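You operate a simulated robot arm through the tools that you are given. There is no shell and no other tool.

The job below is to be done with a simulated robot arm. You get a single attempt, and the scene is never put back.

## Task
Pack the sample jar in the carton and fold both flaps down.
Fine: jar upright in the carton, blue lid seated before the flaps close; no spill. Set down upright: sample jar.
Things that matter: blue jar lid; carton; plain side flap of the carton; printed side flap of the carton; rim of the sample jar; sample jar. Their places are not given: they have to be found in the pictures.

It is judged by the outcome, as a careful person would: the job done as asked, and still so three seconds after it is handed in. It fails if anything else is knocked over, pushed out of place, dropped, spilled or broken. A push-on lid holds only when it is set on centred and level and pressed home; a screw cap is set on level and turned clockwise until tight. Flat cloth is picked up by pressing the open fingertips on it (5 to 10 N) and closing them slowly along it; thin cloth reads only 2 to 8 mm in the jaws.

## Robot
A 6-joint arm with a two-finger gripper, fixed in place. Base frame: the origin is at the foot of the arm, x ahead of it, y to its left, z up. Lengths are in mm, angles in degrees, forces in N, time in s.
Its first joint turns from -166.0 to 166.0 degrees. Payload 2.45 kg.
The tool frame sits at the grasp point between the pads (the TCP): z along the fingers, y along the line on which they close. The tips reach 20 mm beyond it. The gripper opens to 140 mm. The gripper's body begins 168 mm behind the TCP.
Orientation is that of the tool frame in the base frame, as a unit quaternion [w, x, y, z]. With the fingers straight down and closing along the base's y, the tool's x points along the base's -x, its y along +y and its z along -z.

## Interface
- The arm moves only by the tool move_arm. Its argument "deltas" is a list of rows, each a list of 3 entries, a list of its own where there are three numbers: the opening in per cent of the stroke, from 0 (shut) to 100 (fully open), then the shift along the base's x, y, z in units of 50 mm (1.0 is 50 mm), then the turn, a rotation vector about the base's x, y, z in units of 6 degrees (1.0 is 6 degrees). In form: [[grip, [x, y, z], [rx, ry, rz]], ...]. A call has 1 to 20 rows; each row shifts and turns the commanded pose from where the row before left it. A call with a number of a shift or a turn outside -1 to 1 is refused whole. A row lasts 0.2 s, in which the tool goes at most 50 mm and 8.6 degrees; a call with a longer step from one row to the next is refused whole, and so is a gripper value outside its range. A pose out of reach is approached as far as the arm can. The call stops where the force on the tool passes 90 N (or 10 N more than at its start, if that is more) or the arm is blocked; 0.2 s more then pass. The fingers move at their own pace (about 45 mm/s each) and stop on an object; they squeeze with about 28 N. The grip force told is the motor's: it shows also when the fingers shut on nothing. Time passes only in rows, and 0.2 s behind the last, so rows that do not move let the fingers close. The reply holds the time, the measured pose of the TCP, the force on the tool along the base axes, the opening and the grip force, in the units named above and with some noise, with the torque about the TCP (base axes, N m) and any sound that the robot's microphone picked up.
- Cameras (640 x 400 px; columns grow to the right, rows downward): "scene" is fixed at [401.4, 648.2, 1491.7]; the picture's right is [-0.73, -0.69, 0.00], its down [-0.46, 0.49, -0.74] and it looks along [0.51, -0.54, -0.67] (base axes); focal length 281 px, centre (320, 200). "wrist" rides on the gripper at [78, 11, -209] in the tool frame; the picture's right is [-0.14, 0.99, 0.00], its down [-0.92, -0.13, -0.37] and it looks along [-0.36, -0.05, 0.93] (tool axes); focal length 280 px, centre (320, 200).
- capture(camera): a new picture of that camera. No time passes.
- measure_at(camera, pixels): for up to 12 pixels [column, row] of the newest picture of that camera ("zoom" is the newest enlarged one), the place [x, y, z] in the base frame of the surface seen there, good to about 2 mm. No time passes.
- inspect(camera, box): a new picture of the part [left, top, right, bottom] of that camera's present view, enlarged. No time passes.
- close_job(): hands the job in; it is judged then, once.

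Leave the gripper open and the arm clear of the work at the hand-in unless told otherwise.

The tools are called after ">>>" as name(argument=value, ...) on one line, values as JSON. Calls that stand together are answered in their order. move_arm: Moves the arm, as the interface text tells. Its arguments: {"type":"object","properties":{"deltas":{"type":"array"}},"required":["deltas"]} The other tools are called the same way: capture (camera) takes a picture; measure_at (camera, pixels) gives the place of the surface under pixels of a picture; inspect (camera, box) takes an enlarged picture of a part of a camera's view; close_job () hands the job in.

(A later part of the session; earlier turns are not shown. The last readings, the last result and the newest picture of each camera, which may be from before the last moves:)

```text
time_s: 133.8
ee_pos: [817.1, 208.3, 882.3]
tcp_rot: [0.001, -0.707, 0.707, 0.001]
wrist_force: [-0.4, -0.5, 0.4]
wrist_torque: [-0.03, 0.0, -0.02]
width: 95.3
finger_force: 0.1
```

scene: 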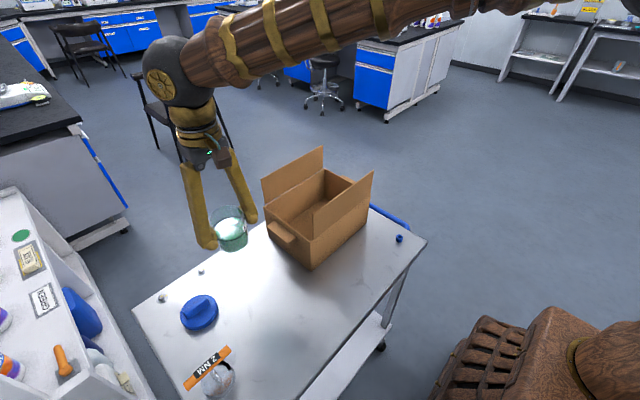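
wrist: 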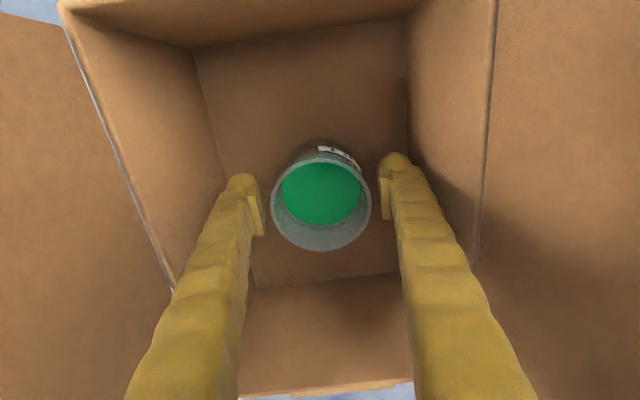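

The fingers closed to 66.8 mm without any grip force, which I didn't expect since the jar gripped at 76.4 before. I'll look before doing anything else.

>>> capture(camera="wrist")

>>> inspect(camera="wrist", box=[220, 120, 420, 270])

>>> inspect(camera="scene", box=[250, 130, 390, 270])

```text
taken
```

wrist: 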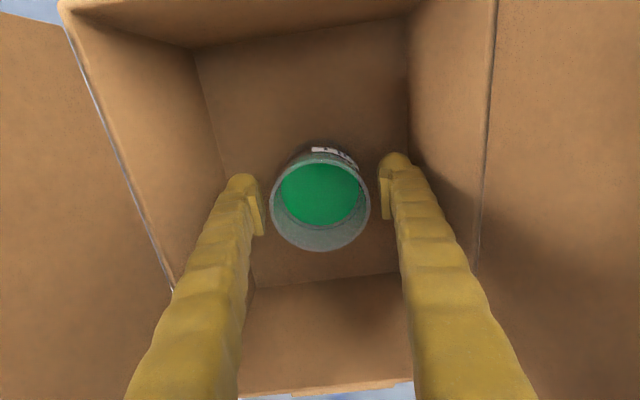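

```text
2.67 times, centred on (320, 195) of wrist
```

zoom: 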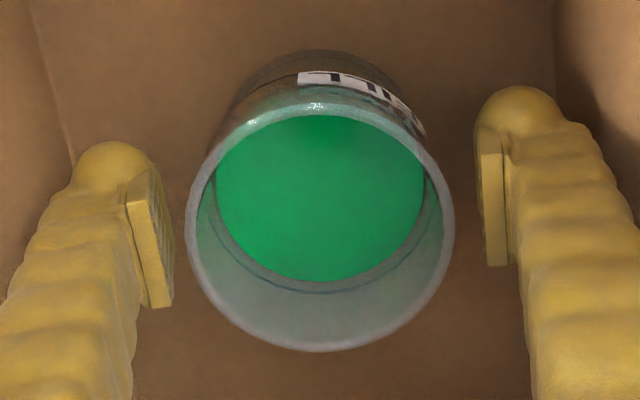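

```text
2.86 times, centred on (320, 200) of scene
```

zoom: 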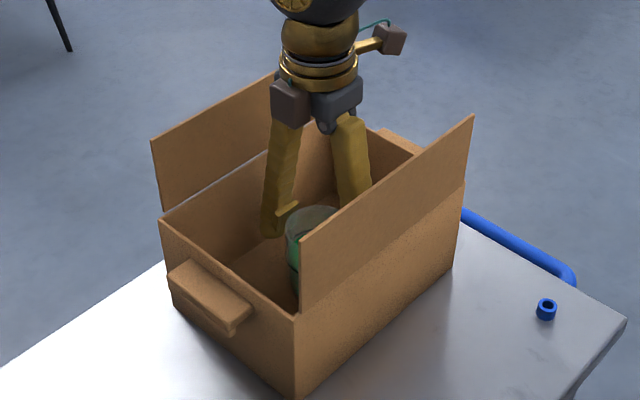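

Nothing is disturbed: the jar is upright and in the same place. I'll close partway to 51% and take a picture to see how the fingers meet the jar.

>>> move_arm(deltas=[[60, [0, 0, 0], [0, 0, 0]], [55, [0, 0, 0], [0, 0, 0]], [51, [0, 0, 0], [0, 0, 0]], [51, [0, 0, 0], [0, 0, 0]], [51, [0, 0, 0], [0, 0, 0]]])

>>> inspect(camera="wrist", box=[220, 120, 420, 270])

```text
time_s: 135.0
ee_pos: [817.1, 208.6, 883.2]
tcp_rot: [0.0, 0.707, -0.707, 0.0]
wrist_force: [-0.4, -0.9, 0.2]
wrist_torque: [-0.03, 0.0, -0.01]
width: 71.4
finger_force: 0.2
```

```text
2.67 times, centred on (320, 195) of wrist
```

zoom: 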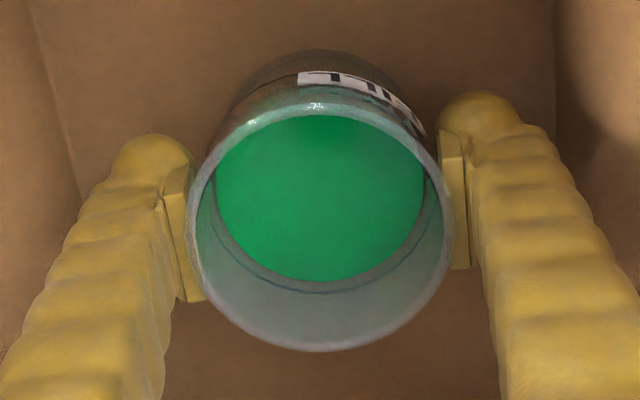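

At 71.4 mm the pads just touch the glass on both sides, as expected. I'll close 2% more and look at the force.

>>> move_arm(deltas=[[50, [0, 0, 0], [0, 0, 0]], [49, [0, 0, 0], [0, 0, 0]], [48, [0, 0, 0], [0, 0, 0]], [48, [0, 0, 0], [0, 0, 0]], [48, [0, 0, 0], [0, 0, 0]]])

>>> inspect(camera="wrist", box=[220, 120, 420, 270])

```text
time_s: 136.2
ee_pos: [816.4, 208.6, 883.2]
tcp_rot: [-0.002, -0.707, 0.707, 0.0]
wrist_force: [-0.2, 0.0, -0.2]
wrist_torque: [0.01, -0.01, -0.01]
width: 67.1
finger_force: 0.0
```

```text
2.67 times, centred on (320, 195) of wrist
```

zoom: 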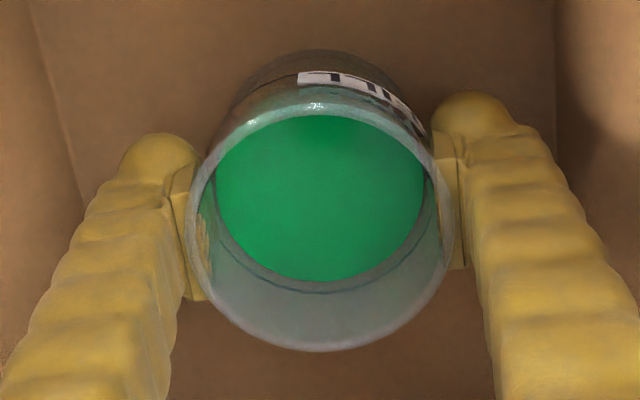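

No force at 67.1 mm and the view is unchanged, so the jar's solid shape is a bit narrower this way than it looks. I'll close a little further to make light contact and centre it.

>>> move_arm(deltas=[[47, [0, 0, 0], [0, 0, 0]], [46, [0, 0, 0], [0, 0, 0]], [45, [0, 0, 0], [0, 0, 0]], [44, [0, 0, 0], [0, 0, 0]], [44, [0, 0, 0], [0, 0, 0]]])

>>> inspect(camera="wrist", box=[220, 120, 420, 270])

```text
time_s: 137.4
ee_pos: [818.1, 209.4, 883.0]
tcp_rot: [0.0, 0.708, -0.707, -0.001]
wrist_force: [-0.1, 0.6, 1.3]
wrist_torque: [0.01, 0.02, -0.02]
width: 65.1
finger_force: 28.1
```

```text
2.67 times, centred on (320, 195) of wrist
```

zoom: 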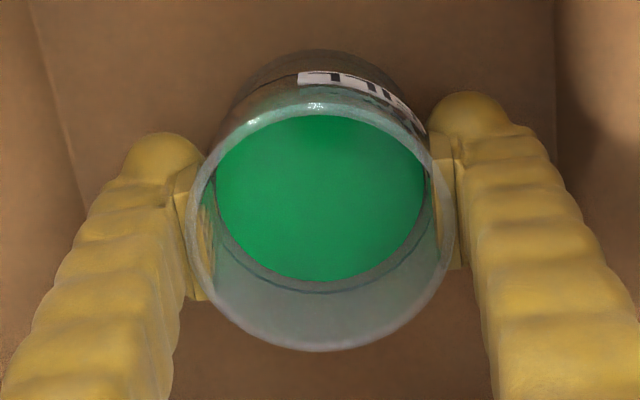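

Light contact at 65.1 mm has centred the jar in x as well. I'll open and withdraw straight up.

>>> move_arm(deltas=[[50, [0, 0, 0], [0, 0, 0]], [58, [0, 0, 0], [0, 0, 0]], [66, [0, 0, 0], [0, 0, 0]], [68, [0, 0, 0], [0, 0, 0]], [68, [0, 0, 0.2], [0, 0, 0]], [68, [0, 0, 0.5], [0, 0, 0]], [68, [0, 0, 0.8], [0, 0, 0]], [68, [0, 0, 0.9], [0, 0, 0]], [68, [0, 0, 0.9], [0, 0, 0]], [68, [0, 0, 0.6], [0, 0, 0]], [68, [0, 0, 0.2], [0, 0, 0]], [68, [0, 0, 0], [0, 0, 0]]])

>>> capture(camera="wrist")

>>> inspect(camera="wrist", box=[270, 110, 370, 190])

```text
time_s: 140.0
ee_pos: [818.3, 207.4, 1087.2]
tcp_rot: [-0.001, 0.707, -0.707, 0.0]
wrist_force: [0.6, 0.0, -0.3]
wrist_torque: [0.02, -0.04, 0.03]
width: 95.0
finger_force: 0.1
```

```text
taken
```

wrist: 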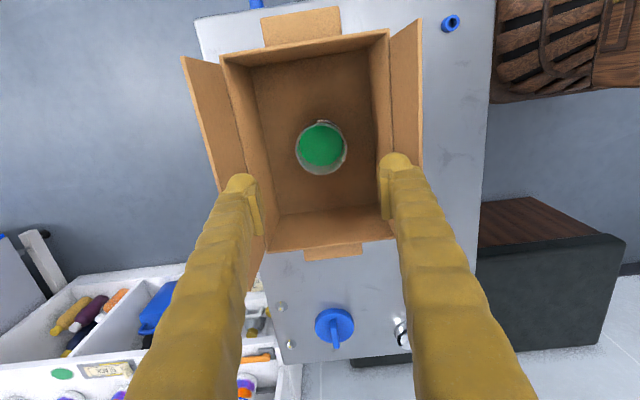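

```text
5.00 times, centred on (320, 150) of wrist
```

zoom: 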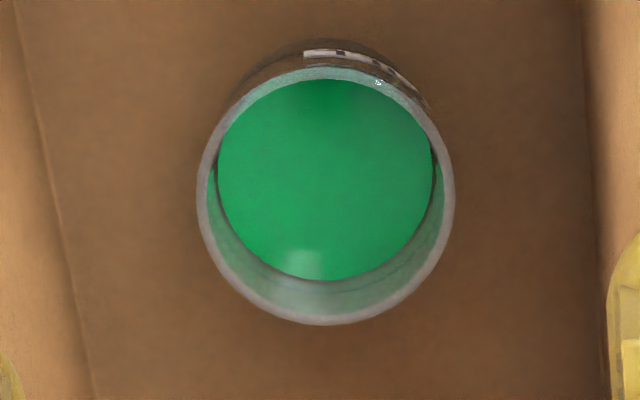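

The jar is upright in the middle. I'll measure its liquid edge and rim in this same orientation, to compare with the lid later.

>>> measure_at(camera="zoom", pixels=[[222, 180], [430, 180], [325, 84], [320, 275], [250, 110], [398, 108], [250, 248], [400, 250], [229, 140], [422, 140], [285, 272], [360, 270]])

>>> measure_at(camera="zoom", pixels=[[203, 200], [448, 200], [325, 319], [207, 225], [443, 228], [235, 278], [415, 280], [275, 308], [375, 308], [205, 165], [448, 170], [325, 72]])

```text
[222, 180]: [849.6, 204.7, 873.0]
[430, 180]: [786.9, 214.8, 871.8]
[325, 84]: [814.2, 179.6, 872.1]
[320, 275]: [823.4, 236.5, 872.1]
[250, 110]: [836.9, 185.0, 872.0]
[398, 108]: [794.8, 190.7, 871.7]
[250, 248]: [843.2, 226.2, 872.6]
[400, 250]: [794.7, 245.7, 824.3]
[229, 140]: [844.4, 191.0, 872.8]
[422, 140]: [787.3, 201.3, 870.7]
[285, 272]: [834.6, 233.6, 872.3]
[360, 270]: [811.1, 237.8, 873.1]
```

```text
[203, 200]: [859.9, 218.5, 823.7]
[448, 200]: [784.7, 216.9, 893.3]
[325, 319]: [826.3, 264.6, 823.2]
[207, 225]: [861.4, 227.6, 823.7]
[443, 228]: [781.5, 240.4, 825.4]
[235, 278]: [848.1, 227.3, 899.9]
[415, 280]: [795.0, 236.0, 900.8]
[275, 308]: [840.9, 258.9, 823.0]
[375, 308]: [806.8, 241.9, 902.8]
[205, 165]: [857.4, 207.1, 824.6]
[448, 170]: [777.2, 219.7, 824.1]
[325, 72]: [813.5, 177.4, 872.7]
```

The measured jar centre (818.2,208.2) matches the TCP, so the jar is exactly under the tool here. The lid was released at a known offset of (+21.75,+404.5) mm from this point. I'll go there high up, turning back to close along y so I can take the bar by its two ends, which centres the lid in y.

>>> move_arm(deltas=[[60, [0.029, 0.5393, 0], [0, 0, -1]], [60, [0.029, 0.5393, 0], [0, 0, -1]], [60, [0.029, 0.5393, 0], [0, 0, -1]], [60, [0.029, 0.5393, 0], [0, 0, -1]], [60, [0.029, 0.5393, 0], [0, 0, -1]], [60, [0.029, 0.5393, 0], [0, 0, -1]], [60, [0.029, 0.5393, 0], [0, 0, -1]], [60, [0.029, 0.5393, 0], [0, 0, -1]], [60, [0.029, 0.5393, 0], [0, 0, -1]], [60, [0.029, 0.5393, 0], [0, 0, -1]], [60, [0.029, 0.5393, 0], [0, 0, -1]], [60, [0.029, 0.5393, 0], [0, 0, -1]], [60, [0.029, 0.5393, 0], [0, 0, -1]], [60, [0.029, 0.5393, 0], [0, 0, -1]], [60, [0.029, 0.5395, 0], [0, 0, -1]], [60, [0, 0, 0], [0, 0, 0]], [60, [0, 0, 0], [0, 0, 0]]])

>>> capture(camera="wrist")

>>> inspect(camera="wrist", box=[260, 100, 380, 220])

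```text
time_s: 143.6
ee_pos: [840.8, 612.6, 1088.6]
tcp_rot: [0.0, 0.0, 1.0, 0.001]
wrist_force: [0.4, -0.7, -0.7]
wrist_torque: [-0.03, -0.01, -0.01]
width: 83.8
finger_force: 0.1
```

```text
taken
```

wrist: 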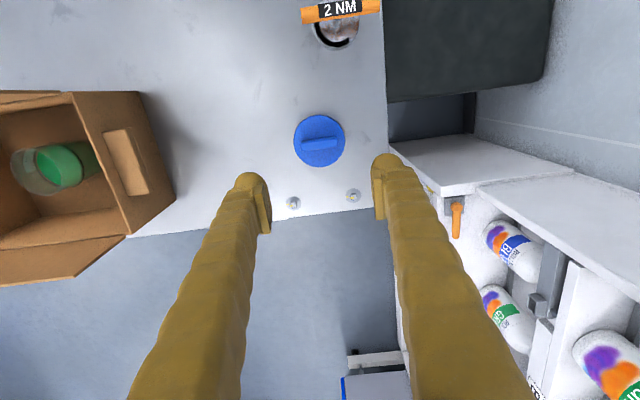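

```text
3.33 times, centred on (320, 160) of wrist
```

zoom: 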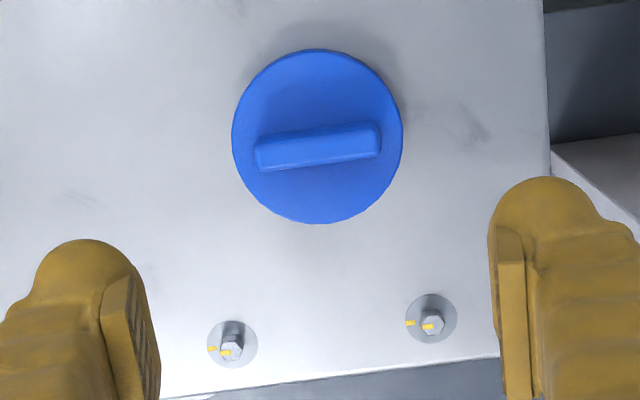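

The lid lies flat, with its bar along y between the fingers. I'll measure the bar's ends and sides and the disc's edges.

>>> measure_at(camera="zoom", pixels=[[259, 152], [377, 133], [318, 143], [318, 133], [318, 157], [236, 135], [400, 135], [318, 53], [318, 219], [260, 80], [375, 80], [380, 192]])

```text
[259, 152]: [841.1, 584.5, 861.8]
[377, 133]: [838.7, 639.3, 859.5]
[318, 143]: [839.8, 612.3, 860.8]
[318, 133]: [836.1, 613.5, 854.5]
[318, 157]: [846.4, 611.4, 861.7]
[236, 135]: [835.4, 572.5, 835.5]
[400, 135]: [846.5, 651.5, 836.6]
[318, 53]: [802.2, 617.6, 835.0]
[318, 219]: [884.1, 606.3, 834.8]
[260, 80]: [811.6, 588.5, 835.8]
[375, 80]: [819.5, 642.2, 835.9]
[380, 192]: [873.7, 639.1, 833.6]
```

The bar runs from y=584 to y=640, centred at 612 under the TCP. I'll lower to z≈859.5 so the tips stay above the disc.

>>> move_arm(deltas=[[60, [0, 0, -0.5], [0, 0, 0]], [60, [0, 0, -0.8], [0, 0, 0]], [60, [0, 0, -0.8], [0, 0, 0]], [60, [0, 0, -0.8], [0, 0, 0]], [60, [0, 0, -0.7], [0, 0, 0]], [60, [0, 0, -0.5], [0, 0, 0]], [60, [0, 0, -0.3], [0, 0, 0]], [60, [0, 0, -0.16], [0, 0, 0]], [60, [0, 0, 0], [0, 0, 0]]])

>>> inspect(camera="scene", box=[160, 260, 250, 350])

>>> capture(camera="wrist")

```text
time_s: 145.6
ee_pos: [842.0, 612.8, 859.1]
tcp_rot: [0.0, 0.0, 1.0, 0.0]
wrist_force: [0.0, -0.9, -0.4]
wrist_torque: [0.02, -0.01, 0.0]
width: 83.8
finger_force: 0.1
```

```text
4.44 times, centred on (205, 305) of scene
```

zoom: 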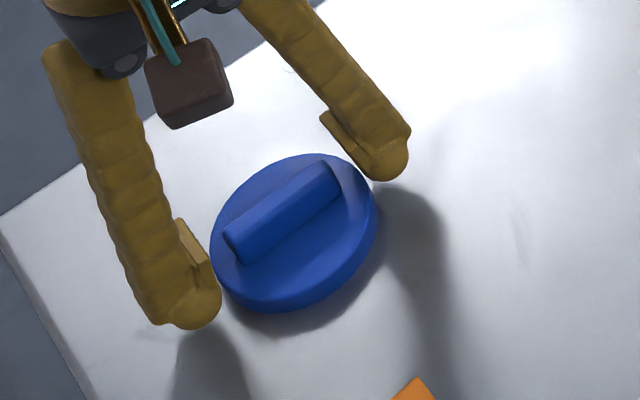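

```text
taken
```

wrist: 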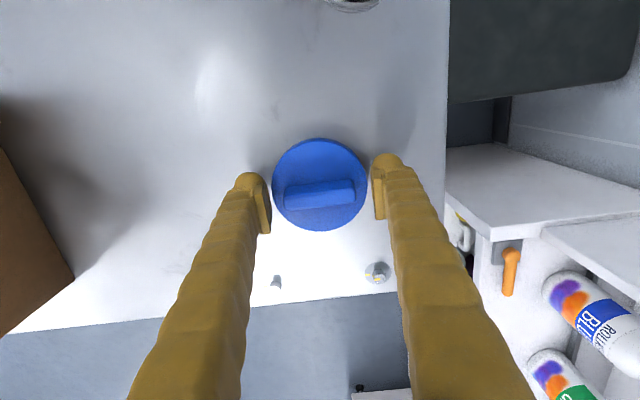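

The fingers are beyond both ends of the bar, with the tips above the disc. I'll close on the bar's ends.

>>> move_arm(deltas=[[52, [0, 0, 0], [0, 0, 0]], [46, [0, 0, 0], [0, 0, 0]], [42, [0, 0, 0], [0, 0, 0]], [38, [0, 0, 0], [0, 0, 0]], [34, [0, 0, 0], [0, 0, 0]], [30, [0, 0, 0], [0, 0, 0]], [30, [0, 0, 0], [0, 0, 0]]])

>>> inspect(camera="scene", box=[160, 260, 250, 350])

```text
time_s: 147.2
ee_pos: [840.6, 612.6, 858.7]
tcp_rot: [0.0, -0.001, 1.0, 0.0]
wrist_force: [-0.4, -0.5, 0.3]
wrist_torque: [-0.05, 0.01, -0.01]
width: 58.4
finger_force: 27.1
```

```text
4.44 times, centred on (205, 305) of scene
```

zoom: 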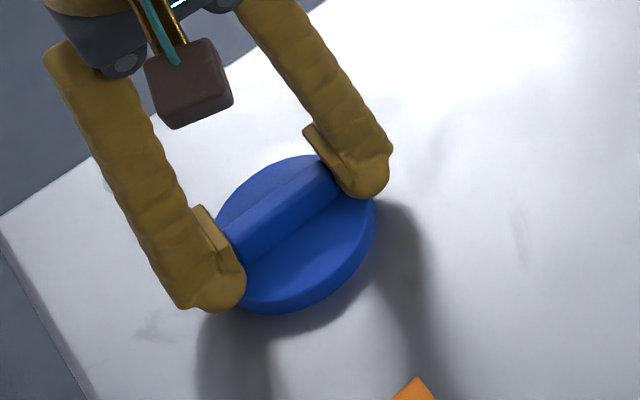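

The bar is held by its ends at 58.4 mm. I'll lift straight up 229 mm and check that the lid is level.

>>> move_arm(deltas=[[30, [0, 0, 0.08], [0, 0, 0]], [30, [0, 0, 0.2], [0, 0, 0]], [30, [0, 0, 0.4], [0, 0, 0]], [30, [0, 0, 0.6], [0, 0, 0]], [30, [0, 0, 0.7], [0, 0, 0]], [30, [0, 0, 0.7], [0, 0, 0]], [30, [0, 0, 0.7], [0, 0, 0]], [30, [0, 0, 0.6], [0, 0, 0]], [30, [0, 0, 0.4], [0, 0, 0]], [30, [0, 0, 0.2], [0, 0, 0]], [30, [0, 0, 0], [0, 0, 0]]])

>>> inspect(camera="scene", box=[120, 150, 260, 300])

>>> capture(camera="wrist")

```text
time_s: 149.6
ee_pos: [841.1, 614.0, 1089.1]
tcp_rot: [0.001, 0.0, 1.0, 0.0]
wrist_force: [-1.0, -0.6, -0.1]
wrist_torque: [0.02, -0.01, 0.02]
width: 58.4
finger_force: 28.2
```

```text
2.67 times, centred on (190, 225) of scene
```

zoom: 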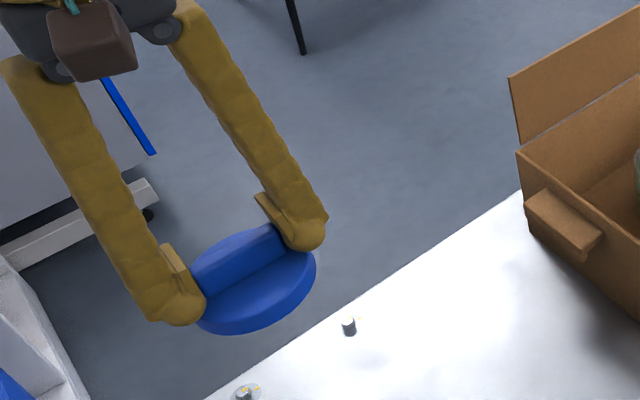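

```text
taken
```

wrist: 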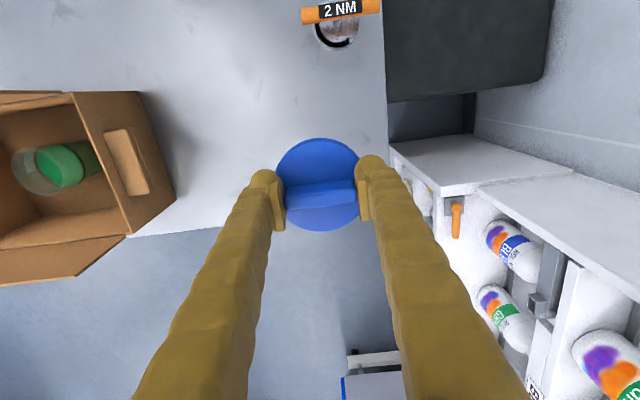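

The lid is held. I'll measure several points on its disc to check that it's level before placing it.

>>> inspect(camera="wrist", box=[265, 125, 375, 240])

>>> measure_at(camera="zoom", pixels=[[310, 60], [350, 70], [270, 75], [320, 90], [380, 95], [240, 110], [290, 120], [310, 330], [350, 325], [280, 325], [380, 310], [325, 190]])

```text
3.48 times, centred on (320, 182) of wrist
```

zoom: 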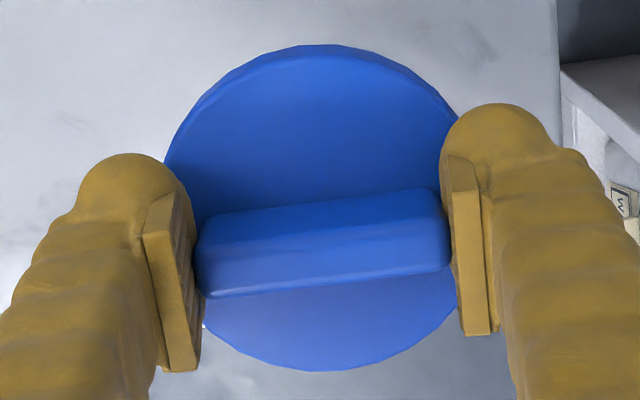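

```text
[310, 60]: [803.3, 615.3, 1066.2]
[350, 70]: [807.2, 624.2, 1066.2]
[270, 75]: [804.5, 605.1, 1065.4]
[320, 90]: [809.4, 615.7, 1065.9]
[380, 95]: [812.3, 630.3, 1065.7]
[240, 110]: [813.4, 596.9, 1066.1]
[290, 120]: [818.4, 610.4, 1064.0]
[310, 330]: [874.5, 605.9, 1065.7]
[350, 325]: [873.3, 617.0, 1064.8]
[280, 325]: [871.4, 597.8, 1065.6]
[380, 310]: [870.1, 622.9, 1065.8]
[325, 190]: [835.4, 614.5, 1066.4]
```

The lid is level within about 0.5 mm across. I'll carry it back by exactly (-21.75,-404.5) mm to above the jar, staying over the flap tops.

>>> move_arm(deltas=[[30, [-0.01, -0.2, 0], [0, 0, 0]], [30, [-0.02, -0.4, 0], [0, 0, 0]], [30, [-0.03, -0.55, 0], [0, 0, 0]], [30, [-0.035, -0.65, 0], [0, 0, 0]], [30, [-0.035, -0.65, 0], [0, 0, 0]], [30, [-0.035, -0.65, 0], [0, 0, 0]], [30, [-0.035, -0.65, 0], [0, 0, 0]], [30, [-0.035, -0.65, 0], [0, 0, 0]], [30, [-0.035, -0.65, 0], [0, 0, 0]], [30, [-0.035, -0.65, 0], [0, 0, 0]], [30, [-0.035, -0.65, 0], [0, 0, 0]], [30, [-0.035, -0.65, 0], [0, 0, 0]], [30, [-0.03, -0.55, 0], [0, 0, 0]], [30, [-0.02, -0.34, 0], [0, 0, 0]], [30, [-0.01, -0.2, 0], [0, 0, 0]], [30, [0, 0, 0], [0, 0, 0]], [30, [0, 0, 0], [0, 0, 0]]])

>>> capture(camera="wrist")

>>> inspect(camera="scene", box=[250, 110, 390, 250])

```text
time_s: 153.2
ee_pos: [818.2, 208.3, 1087.2]
tcp_rot: [0.0, 0.0, 1.0, 0.0]
wrist_force: [-0.7, -0.3, -0.4]
wrist_torque: [0.03, -0.02, 0.03]
width: 58.3
finger_force: 28.3
```

```text
taken
```

wrist: 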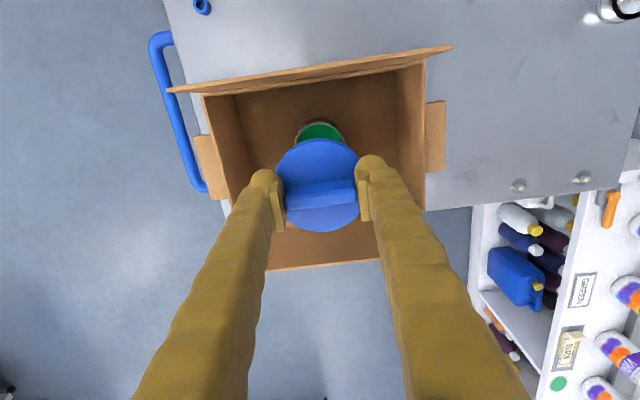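

```text
2.86 times, centred on (320, 180) of scene
```

zoom: 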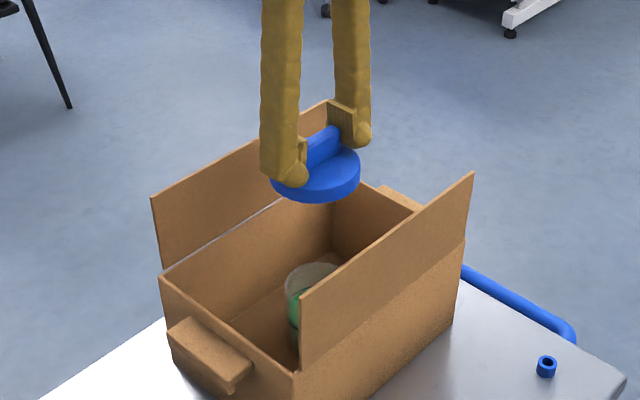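

The lid is over the jar, between the flaps. I'll lower to just above the rim, with the lid's skirt about 4 mm above it.

>>> move_arm(deltas=[[30, [0, 0, -0.3], [0, 0, 0]], [30, [0, 0, -0.5], [0, 0, 0]], [30, [0, 0, -0.5], [0, 0, 0]], [30, [0, 0, -0.5], [0, 0, 0]], [30, [0, 0, -0.4], [0, 0, 0]], [30, [0, 0, -0.3], [0, 0, 0]], [30, [0, 0, -0.16], [0, 0, 0]], [30, [0, 0, 0], [0, 0, 0]]])

>>> inspect(camera="scene", box=[280, 150, 360, 240])

>>> capture(camera="wrist")

```text
time_s: 155.0
ee_pos: [818.5, 208.7, 955.9]
tcp_rot: [-0.001, 0.0, 1.0, 0.0]
wrist_force: [0.4, -0.3, 0.2]
wrist_torque: [0.01, -0.03, 0.0]
width: 58.5
finger_force: 27.7
```

```text
4.44 times, centred on (320, 195) of scene
```

zoom: 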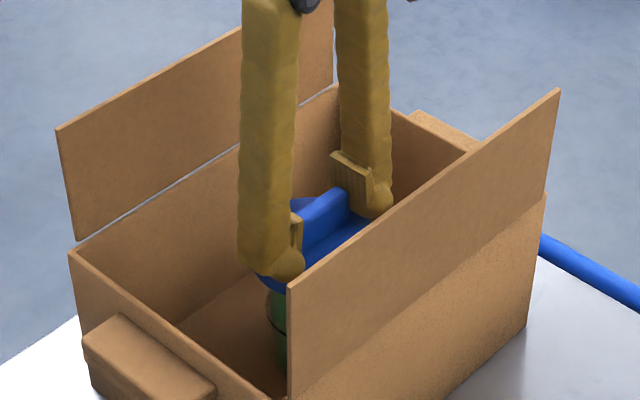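

```text
taken
```

wrist: 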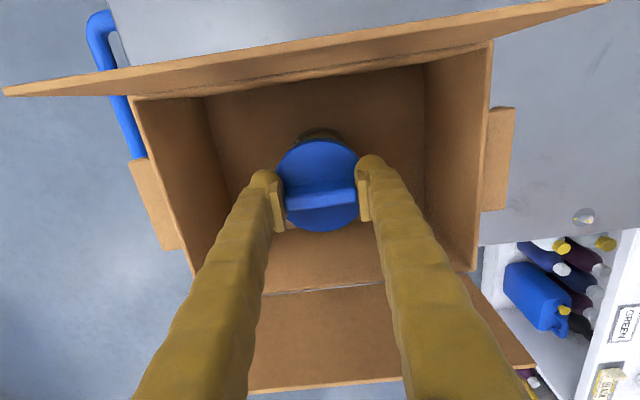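

The lid is just above the rim. I'll lower slowly in small steps, checking the force.

>>> move_arm(deltas=[[30, [0, 0, -0.04], [0, 0, 0]], [30, [0, 0, -0.04], [0, 0, 0]], [30, [0, 0, -0.04], [0, 0, 0]], [30, [0, 0, 0], [0, 0, 0]]])

>>> move_arm(deltas=[[30, [0, 0, -0.03], [0, 0, 0]], [30, [0, 0, -0.03], [0, 0, 0]], [30, [0, 0, -0.03], [0, 0, 0]], [30, [0, 0, 0], [0, 0, 0]]])

```text
time_s: 156.0
ee_pos: [818.2, 207.3, 949.2]
tcp_rot: [0.0, 0.0, 1.0, 0.001]
wrist_force: [-0.4, 0.6, -1.0]
wrist_torque: [0.0, 0.0, 0.01]
width: 58.5
finger_force: 27.9
```

```text
time_s: 157.0
ee_pos: [817.8, 206.0, 945.6]
tcp_rot: [0.0, 0.001, 1.0, 0.001]
wrist_force: [1.5, -1.1, 16.7]
wrist_torque: [0.01, 0.45, 0.02]
width: 58.1
finger_force: 27.7
```

Contact came about 10 mm early at 16.7 N, with torque showing the skirt touching the rim on the -x side. So the lid sits a bit too far in +x in this grip. I'll raise 8 mm and measure the lid's disc edges in the held state.

>>> move_arm(deltas=[[30, [0, 0, 0.08], [0, 0, 0]], [30, [0, 0, 0.1], [0, 0, 0]], [30, [0, 0, 0.02], [0, 0, 0]], [30, [0, 0, 0], [0, 0, 0]]])

>>> inspect(camera="wrist", box=[265, 120, 375, 240])

```text
time_s: 158.0
ee_pos: [818.2, 208.7, 954.3]
tcp_rot: [0.0, 0.0, 1.0, 0.001]
wrist_force: [0.2, 0.5, 0.4]
wrist_torque: [0.01, 0.03, 0.01]
width: 58.5
finger_force: 28.2
```

```text
3.33 times, centred on (320, 180) of wrist
```

zoom: 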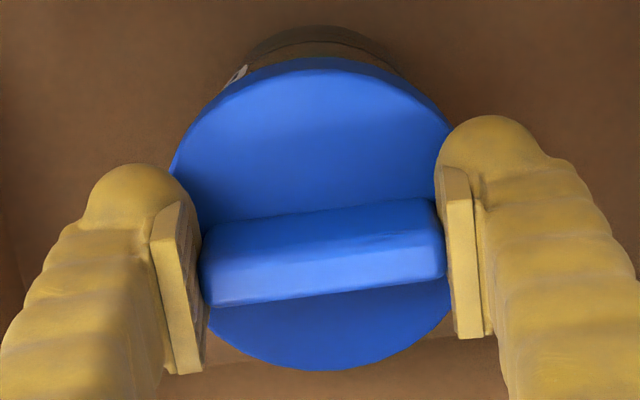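

I'll measure the disc's surface for tilt, then its edges for the centre.

>>> measure_at(camera="zoom", pixels=[[315, 75], [270, 95], [370, 95], [320, 110], [230, 130], [400, 130], [320, 180], [325, 355], [290, 345], [365, 345], [250, 325], [410, 310]])

>>> measure_at(camera="zoom", pixels=[[318, 62], [285, 64], [355, 64], [250, 75], [390, 76], [215, 102], [425, 102], [325, 368], [295, 365], [355, 366], [260, 350], [395, 350]])

```text
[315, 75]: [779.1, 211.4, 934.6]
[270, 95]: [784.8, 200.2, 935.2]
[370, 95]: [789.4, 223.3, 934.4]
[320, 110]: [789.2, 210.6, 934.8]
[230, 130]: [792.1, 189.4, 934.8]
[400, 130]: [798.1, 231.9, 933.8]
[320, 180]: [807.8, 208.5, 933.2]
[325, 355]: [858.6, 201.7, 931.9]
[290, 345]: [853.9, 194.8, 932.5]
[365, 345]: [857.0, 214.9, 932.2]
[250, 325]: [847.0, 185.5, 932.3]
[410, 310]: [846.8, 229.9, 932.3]
```

```text
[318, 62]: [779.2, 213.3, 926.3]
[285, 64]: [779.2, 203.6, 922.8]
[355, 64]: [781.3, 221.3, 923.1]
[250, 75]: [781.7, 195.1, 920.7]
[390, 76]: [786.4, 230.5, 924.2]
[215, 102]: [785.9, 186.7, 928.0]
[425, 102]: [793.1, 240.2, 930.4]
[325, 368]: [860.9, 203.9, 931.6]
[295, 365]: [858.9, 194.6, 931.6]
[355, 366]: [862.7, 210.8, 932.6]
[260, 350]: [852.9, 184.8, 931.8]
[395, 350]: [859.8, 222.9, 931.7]
```

The disc is now tilted about 2° (-x side high) from that contact, and its centre is about 2 mm too far in +x. I'll rotate -2.1° about y to level it and shift -2.5 mm in x, then re-measure.

>>> move_arm(deltas=[[30, [-0.025, 0, 0.02], [0, -0.18, 0]], [30, [-0.025, 0, 0], [0, -0.17, 0]], [30, [0, 0, 0], [0, 0, 0]], [30, [0, 0, 0], [0, 0, 0]]])

>>> inspect(camera="wrist", box=[265, 120, 375, 240])

>>> measure_at(camera="zoom", pixels=[[315, 75], [270, 95], [370, 95], [320, 110], [230, 130], [400, 130], [320, 180], [325, 355], [290, 345], [365, 345], [250, 325], [410, 310]])

>>> measure_at(camera="zoom", pixels=[[318, 62], [285, 64], [355, 64], [250, 75], [390, 76], [215, 102], [425, 102], [325, 368], [295, 365], [355, 366], [260, 350], [395, 350]])

```text
time_s: 159.0
ee_pos: [814.8, 207.8, 956.6]
tcp_rot: [0.019, 0.001, 1.0, -0.001]
wrist_force: [-1.4, -0.3, -0.3]
wrist_torque: [0.0, -0.02, 0.0]
width: 58.6
finger_force: 27.7
```

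```text
3.33 times, centred on (320, 180) of wrist
```

zoom: 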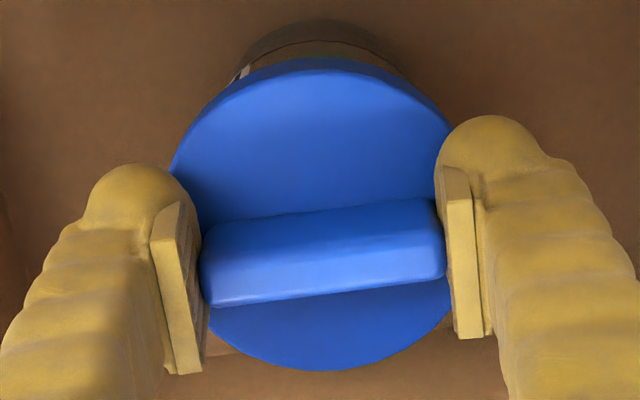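

```text
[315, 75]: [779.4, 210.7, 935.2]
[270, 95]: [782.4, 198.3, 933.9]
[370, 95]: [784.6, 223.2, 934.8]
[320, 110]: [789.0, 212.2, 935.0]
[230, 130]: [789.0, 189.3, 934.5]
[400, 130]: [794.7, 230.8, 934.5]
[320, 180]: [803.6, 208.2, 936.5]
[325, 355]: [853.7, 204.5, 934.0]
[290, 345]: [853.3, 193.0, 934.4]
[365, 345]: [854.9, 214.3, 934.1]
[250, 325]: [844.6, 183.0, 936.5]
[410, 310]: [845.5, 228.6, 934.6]
```

```text
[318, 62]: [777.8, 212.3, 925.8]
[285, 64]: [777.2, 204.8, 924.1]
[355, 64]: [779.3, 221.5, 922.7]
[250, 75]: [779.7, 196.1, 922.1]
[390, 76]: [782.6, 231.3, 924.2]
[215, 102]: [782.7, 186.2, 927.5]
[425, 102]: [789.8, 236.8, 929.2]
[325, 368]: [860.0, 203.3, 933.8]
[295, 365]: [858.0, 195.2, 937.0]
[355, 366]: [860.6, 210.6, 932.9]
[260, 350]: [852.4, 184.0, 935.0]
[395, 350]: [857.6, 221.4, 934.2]
```

The lid is level again (934.6 on both sides), centred near (818.7,208.3). I'll lower carefully to the rim level and read the forces.

>>> move_arm(deltas=[[30, [0, 0, -0.08], [0, 0, 0]], [30, [0, 0, -0.06], [0, 0, 0]], [30, [0, 0, -0.03], [0, 0, 0]], [30, [0, 0, 0], [0, 0, 0]]])

>>> move_arm(deltas=[[30, [0, 0, -0.02], [0, 0, 0]], [30, [0, 0, 0], [0, 0, 0]]])

>>> move_arm(deltas=[[30, [0, 0, -0.02], [0, 0, 0]], [30, [0, 0, 0], [0, 0, 0]]])

```text
time_s: 160.0
ee_pos: [815.3, 207.9, 947.0]
tcp_rot: [0.019, 0.0, 1.0, 0.0]
wrist_force: [1.6, 0.1, 2.1]
wrist_torque: [0.06, 0.1, -0.01]
width: 58.4
finger_force: 28.5
```

```text
time_s: 160.6
ee_pos: [816.5, 209.2, 946.4]
tcp_rot: [0.019, 0.001, 1.0, 0.0]
wrist_force: [-0.1, -3.5, 15.2]
wrist_torque: [-0.05, 0.55, 0.06]
width: 58.8
finger_force: 28.6
```

```text
time_s: 161.2
ee_pos: [815.8, 209.4, 945.3]
tcp_rot: [0.019, 0.0, 1.0, 0.0]
wrist_force: [0.8, 1.4, 16.3]
wrist_torque: [0.07, 0.48, -0.05]
width: 58.7
finger_force: 28.3
```

Contact is again on the -x side at about 16 N, so the relative position is still off. I'll stop here, raise the lid well clear, and move it aside in +y so the wrist camera can see the jar and lid together.

>>> move_arm(deltas=[[30, [0, 0, 0.1], [0, 0, 0]], [30, [0, 0, 0.3], [0, 0, 0]], [30, [0, 0, 0.6], [0, 0, 0]], [30, [0, 0, 0.7], [0, 0, 0]], [30, [0, 0, 0.7], [0, 0, 0]], [30, [0, 0, 0.4], [0, 0, 0]], [30, [0, 0.4, 0.1], [0, 0, 0]], [30, [0, 0.7, 0], [0, 0, 0]], [30, [0, 0.7, 0], [0, 0, 0]], [30, [0, 0.3, 0], [0, 0, 0]], [30, [0, 0, 0], [0, 0, 0]], [30, [0, 0, 0], [0, 0, 0]]])

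>>> capture(camera="wrist")

>>> inspect(camera="scene", box=[250, 130, 390, 270])

```text
time_s: 163.8
ee_pos: [817.5, 313.9, 1089.3]
tcp_rot: [0.017, -0.001, 1.0, 0.0]
wrist_force: [1.7, -0.4, -0.6]
wrist_torque: [0.0, 0.01, -0.02]
width: 58.7
finger_force: 28.1
```

```text
taken
```

wrist: 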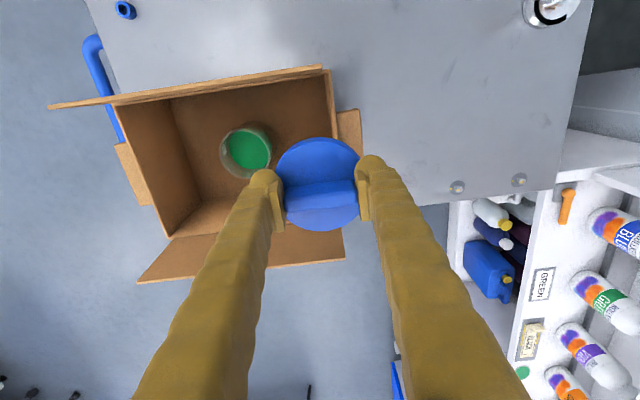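

```text
2.86 times, centred on (320, 200) of scene
```

zoom: 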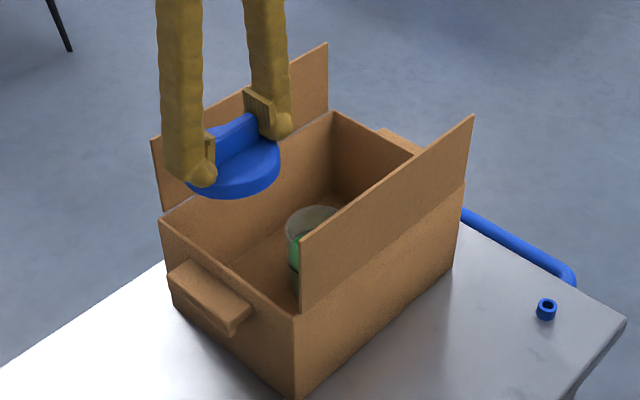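

The jar stands upright and both are visible together. I'll enlarge the jar and measure it.

>>> inspect(camera="wrist", box=[205, 110, 285, 190])

```text
5.00 times, centred on (245, 150) of wrist
```

zoom: 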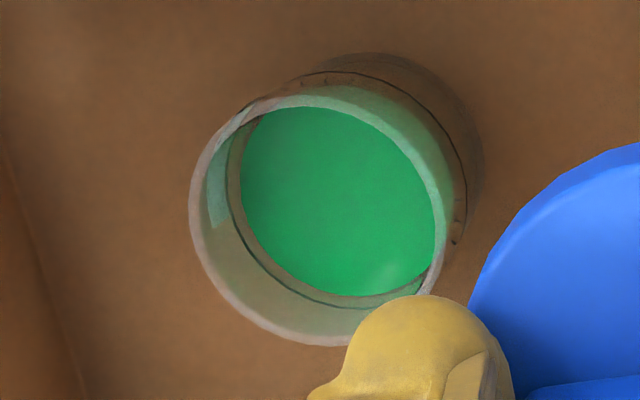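

The rim ring is visible here. I'll measure along it and along the liquid edge.

>>> measure_at(camera="zoom", pixels=[[194, 195], [200, 160], [198, 230], [213, 270], [240, 308], [280, 334], [320, 341], [237, 115], [290, 99], [345, 100], [400, 127], [445, 205]])

>>> measure_at(camera="zoom", pixels=[[244, 190], [252, 145], [275, 117], [310, 107], [350, 113], [390, 140], [420, 175], [433, 220], [430, 260], [395, 290], [310, 290], [265, 245]])

```text
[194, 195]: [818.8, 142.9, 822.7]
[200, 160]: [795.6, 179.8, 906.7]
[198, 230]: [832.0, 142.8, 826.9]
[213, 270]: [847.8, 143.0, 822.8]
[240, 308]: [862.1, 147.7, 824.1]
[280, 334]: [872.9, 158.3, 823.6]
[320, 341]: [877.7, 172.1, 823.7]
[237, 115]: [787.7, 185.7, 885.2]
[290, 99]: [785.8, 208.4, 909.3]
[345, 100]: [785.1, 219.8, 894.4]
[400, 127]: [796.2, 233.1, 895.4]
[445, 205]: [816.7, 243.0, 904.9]
```

```text
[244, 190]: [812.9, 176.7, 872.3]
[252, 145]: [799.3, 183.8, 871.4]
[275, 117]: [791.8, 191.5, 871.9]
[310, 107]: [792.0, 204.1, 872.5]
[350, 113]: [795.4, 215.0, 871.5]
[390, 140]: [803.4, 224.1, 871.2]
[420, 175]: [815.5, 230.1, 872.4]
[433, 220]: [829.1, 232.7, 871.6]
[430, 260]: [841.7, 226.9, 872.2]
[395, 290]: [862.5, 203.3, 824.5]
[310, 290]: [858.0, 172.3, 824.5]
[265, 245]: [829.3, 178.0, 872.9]
```

The jar's centre reads about (819,207.4) in this view, not moved. The fit between lid and rim is tight, under a millimetre, so I need to feel it in. First I'll check the lid's tilt after that contact.

>>> inspect(camera="wrist", box=[265, 120, 375, 240])

>>> measure_at(camera="zoom", pixels=[[315, 75], [270, 95], [370, 95], [320, 110], [230, 130], [400, 130], [320, 180], [325, 355], [290, 345], [365, 345], [250, 325], [410, 310]])

>>> measure_at(camera="zoom", pixels=[[318, 62], [285, 64], [355, 64], [250, 75], [390, 76], [215, 102], [425, 102], [325, 368], [295, 365], [355, 366], [260, 350], [395, 350]])

```text
3.33 times, centred on (320, 180) of wrist
```

zoom: 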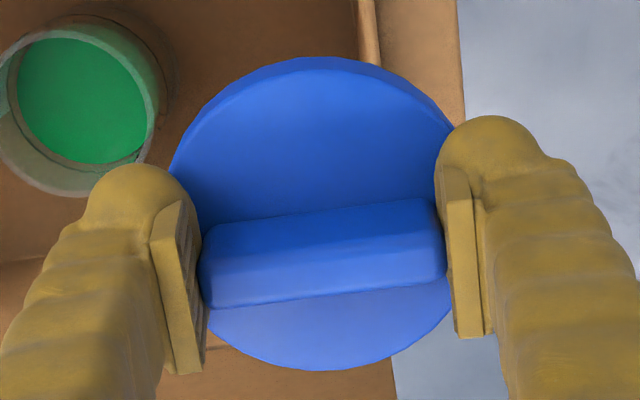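

```text
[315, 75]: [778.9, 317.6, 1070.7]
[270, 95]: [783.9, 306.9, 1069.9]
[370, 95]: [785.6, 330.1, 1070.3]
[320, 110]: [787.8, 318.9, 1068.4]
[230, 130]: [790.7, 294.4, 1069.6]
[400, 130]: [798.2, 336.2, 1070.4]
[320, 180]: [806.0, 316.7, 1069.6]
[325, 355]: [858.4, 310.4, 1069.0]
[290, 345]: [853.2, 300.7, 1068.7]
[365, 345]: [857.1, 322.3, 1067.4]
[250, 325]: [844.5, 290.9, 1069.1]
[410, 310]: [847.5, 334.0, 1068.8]
```

```text
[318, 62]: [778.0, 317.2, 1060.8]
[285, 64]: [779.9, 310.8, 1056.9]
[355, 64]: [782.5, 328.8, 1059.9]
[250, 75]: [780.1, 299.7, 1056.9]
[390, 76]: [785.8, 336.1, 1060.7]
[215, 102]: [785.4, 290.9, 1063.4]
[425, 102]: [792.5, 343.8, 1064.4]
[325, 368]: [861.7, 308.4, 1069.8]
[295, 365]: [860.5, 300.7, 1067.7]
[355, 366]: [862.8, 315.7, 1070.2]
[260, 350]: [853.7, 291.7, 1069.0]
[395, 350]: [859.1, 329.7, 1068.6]
```

The lid is tilted about 1° again, because gripping it by the ends lets it pivot. I'll set it down on the free table at about (818,470) with the tool made vertical again, then regrip it by the sides of the bar, which held it firm before.

>>> move_arm(deltas=[[30, [0, 0.4, 0], [0, 0.18, 0]], [30, [0, 0.7, 0], [0, 0.17, 0]], [30, [0, 0.8, 0], [0, 0, 0]], [30, [0, 0.7, 0], [0, 0, 0]], [30, [0, 0.4, 0], [0, 0, 0]], [30, [0, 0.1, -0.3], [0, 0, 0]], [30, [0, 0, -0.7], [0, 0, 0]], [30, [0, 0, -0.8], [0, 0, 0]], [30, [0, 0, -0.8], [0, 0, 0]], [30, [0, 0, -0.7], [0, 0, 0]], [30, [0, 0, -0.6], [0, 0, 0]], [30, [0, 0, -0.4], [0, 0, 0]], [30, [0, 0, -0.15], [0, 0, 0]], [30, [0, 0, 0], [0, 0, 0]]])

>>> capture(camera="scene")

```text
time_s: 166.8
ee_pos: [815.4, 467.9, 866.5]
tcp_rot: [0.0, -0.001, 1.0, 0.0]
wrist_force: [-0.6, -0.1, -1.1]
wrist_torque: [0.0, -0.02, 0.0]
width: 58.5
finger_force: 28.0
```

```text
taken
```

scene: 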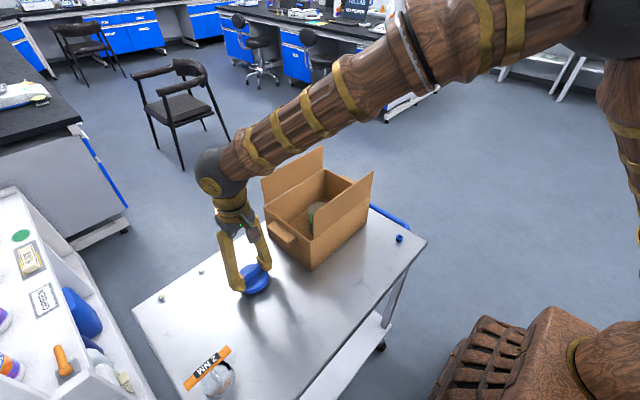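

The lid is a few mm above the table. I'll lower in small steps to contact.

>>> move_arm(deltas=[[30, [0, 0, -0.05], [0, 0, 0]], [30, [0, 0, -0.05], [0, 0, 0]], [30, [0, 0, -0.03], [0, 0, 0]], [30, [0, 0, 0], [0, 0, 0]]])

>>> move_arm(deltas=[[30, [0, 0, -0.03], [0, 0, 0]], [30, [0, 0, 0], [0, 0, 0]]])

```text
time_s: 167.8
ee_pos: [815.8, 469.4, 861.3]
tcp_rot: [0.001, 0.0, 1.0, 0.0]
wrist_force: [0.6, -0.3, 0.0]
wrist_torque: [-0.01, 0.03, 0.01]
width: 58.4
finger_force: 28.1
```

```text
time_s: 168.4
ee_pos: [815.6, 468.8, 859.5]
tcp_rot: [0.001, 0.0, 1.0, 0.0]
wrist_force: [-0.6, 0.0, 0.3]
wrist_torque: [-0.01, 0.0, -0.01]
width: 58.3
finger_force: 27.9
```

>>> move_arm(deltas=[[30, [0, 0, -0.025], [0, 0, 0]], [30, [0, 0, 0], [0, 0, 0]]])

```text
time_s: 169.0
ee_pos: [815.0, 468.4, 859.3]
tcp_rot: [0.0, 0.0, 1.0, 0.0]
wrist_force: [-0.5, -0.2, 0.0]
wrist_torque: [-0.02, 0.01, 0.02]
width: 58.7
finger_force: 27.9
```

No contact yet. I'll go 1.2 mm further.

>>> move_arm(deltas=[[30, [0, 0, -0.025], [0, 0, 0]], [30, [0, 0, 0], [0, 0, 0]]])

```text
time_s: 169.6
ee_pos: [815.8, 468.9, 857.9]
tcp_rot: [0.001, 0.001, 1.0, 0.0]
wrist_force: [-1.3, -0.4, 12.7]
wrist_torque: [-0.02, -0.56, -0.04]
width: 58.5
finger_force: 27.7
```

The lid touches the table, +x edge first as expected. I'll open so it lies flat, rise, and turn 90°.

>>> move_arm(deltas=[[45, [0, 0, 0.01], [0, 0, 0]], [52, [0, 0, 0], [0, 0, 0]], [58, [0, 0, 0], [0, 0, 0]], [58, [0, 0, 0.3], [0, 0, 0]], [58, [0, 0, 0.6], [0, 0, 1]], [50, [0, 0, 0.5], [0, 0, 1]], [40, [0, 0, 0], [0, 0, 1]], [30, [0, 0, 0], [0, 0, 1]], [28, [0, 0, 0], [0, 0, 1]], [28, [0, 0, 0], [0, 0, 1]], [28, [0, 0, 0], [0, 0, 1]], [28, [0, 0, 0], [0, 0, 1]], [28, [0, 0, 0], [0, 0, 1]], [28, [0, 0, 0], [0, 0, 1]], [28, [0, 0, 0], [0, 0, 1]], [28, [0, 0, 0], [0, 0, 1]], [28, [0, 0, 0], [0, 0, 1]], [28, [0, 0, 0], [0, 0, 1]], [28, [0, 0, 0], [0, 0, 1]], [28, [0, 0, 0], [0, 0, 0]]])

>>> capture(camera="wrist")

>>> inspect(camera="wrist", box=[265, 110, 375, 230])

```text
time_s: 173.8
ee_pos: [815.8, 468.2, 928.8]
tcp_rot: [0.001, -0.707, 0.707, 0.001]
wrist_force: [-0.6, -0.4, 0.2]
wrist_torque: [0.0, -0.01, -0.02]
width: 39.2
finger_force: 0.1
```

```text
taken
```

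wrist: 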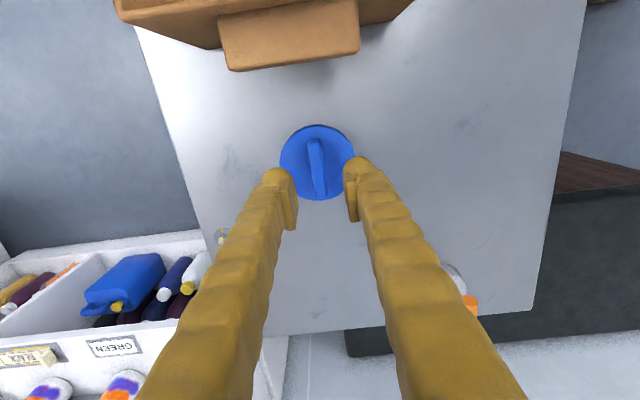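

```text
3.33 times, centred on (320, 170) of wrist
```

zoom: 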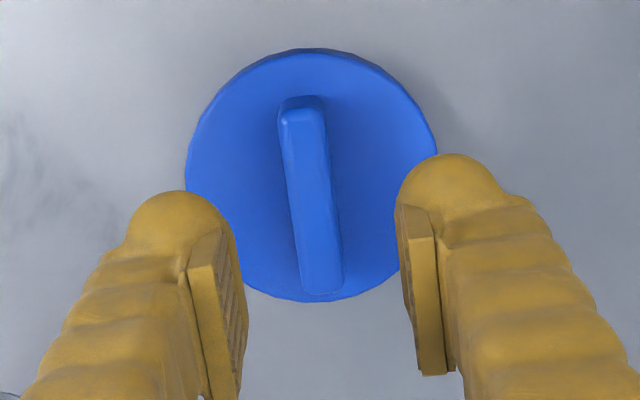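

The lid lies flat with the bar between the fingers, about 2.6 mm toward +x, and gripping will centre it. I'll lower to z≈859 and close on the bar's sides.

>>> move_arm(deltas=[[28, [0.03, 0, -0.5], [0, 0, 0]], [28, [0, 0, -0.5], [0, 0, 0]], [28, [0, 0, -0.3], [0, 0, 0]], [28, [0, 0, -0.1], [0, 0, 0]], [28, [0, 0, 0], [0, 0, 0]], [18, [0, 0, 0], [0, 0, 0]], [12, [0, 0, 0], [0, 0, 0]], [6, [0, 0, 0], [0, 0, 0]], [0, [0, 0, 0], [0, 0, 0]], [0, [0, 0, 0], [0, 0, 0]]])

>>> inspect(camera="wrist", box=[265, 110, 375, 230])

```text
time_s: 176.0
ee_pos: [817.0, 469.1, 857.8]
tcp_rot: [0.0, 0.707, -0.707, 0.0]
wrist_force: [-0.9, 0.4, 0.5]
wrist_torque: [-0.01, 0.04, -0.01]
width: 12.0
finger_force: 28.3
```

```text
3.33 times, centred on (320, 170) of wrist
```

zoom: 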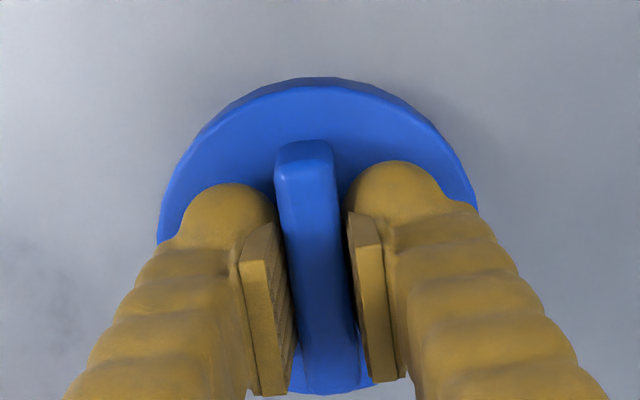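

The bar is held by its sides at 12.0 mm. I'll lift to z≈1089 and move to y≈338, where the camera should see jar and lid together.

>>> move_arm(deltas=[[0, [0, 0, 0.12], [0, 0, 0]], [0, [0, 0, 0.4], [0, 0, 0]], [0, [0, 0, 0.7], [0, 0, 0]], [0, [0, 0, 0.8], [0, 0, 0]], [0, [0, 0, 0.8], [0, 0, 0]], [0, [0, 0, 0.8], [0, 0, 0]], [0, [0, 0, 0.6], [0, 0, 0]], [0, [0, -0.2, 0.4], [0, 0, 0]], [0, [0, -0.5, 0], [0, 0, 0]], [0, [0, -0.7, 0], [0, 0, 0]], [0, [0, -0.7, 0], [0, 0, 0]], [0, [0, -0.4, 0], [0, 0, 0]], [0, [0, -0.1, 0], [0, 0, 0]], [0, [0, 0, 0], [0, 0, 0]], [0, [0, 0, 0], [0, 0, 0]]])

>>> capture(camera="wrist")

>>> inspect(camera="wrist", box=[270, 0, 370, 90])

```text
time_s: 179.2
ee_pos: [816.5, 339.3, 1088.7]
tcp_rot: [0.0, -0.707, 0.707, 0.0]
wrist_force: [0.3, 0.0, -0.7]
wrist_torque: [0.0, -0.01, -0.03]
width: 12.2
finger_force: 28.1
```

```text
taken
```

wrist: 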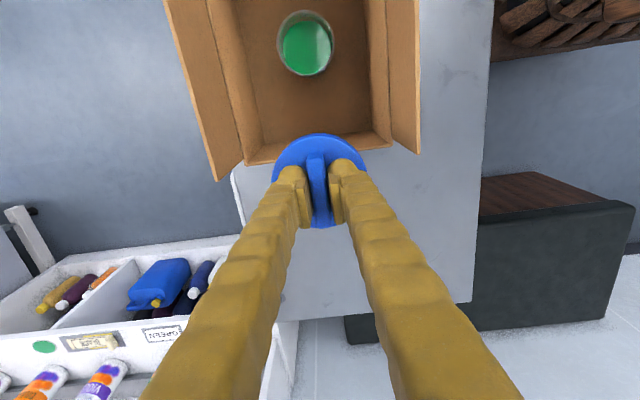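

```text
4.44 times, centred on (320, 45) of wrist
```

zoom: 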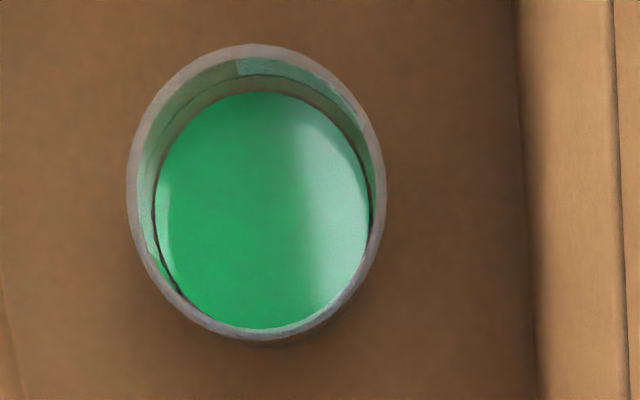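

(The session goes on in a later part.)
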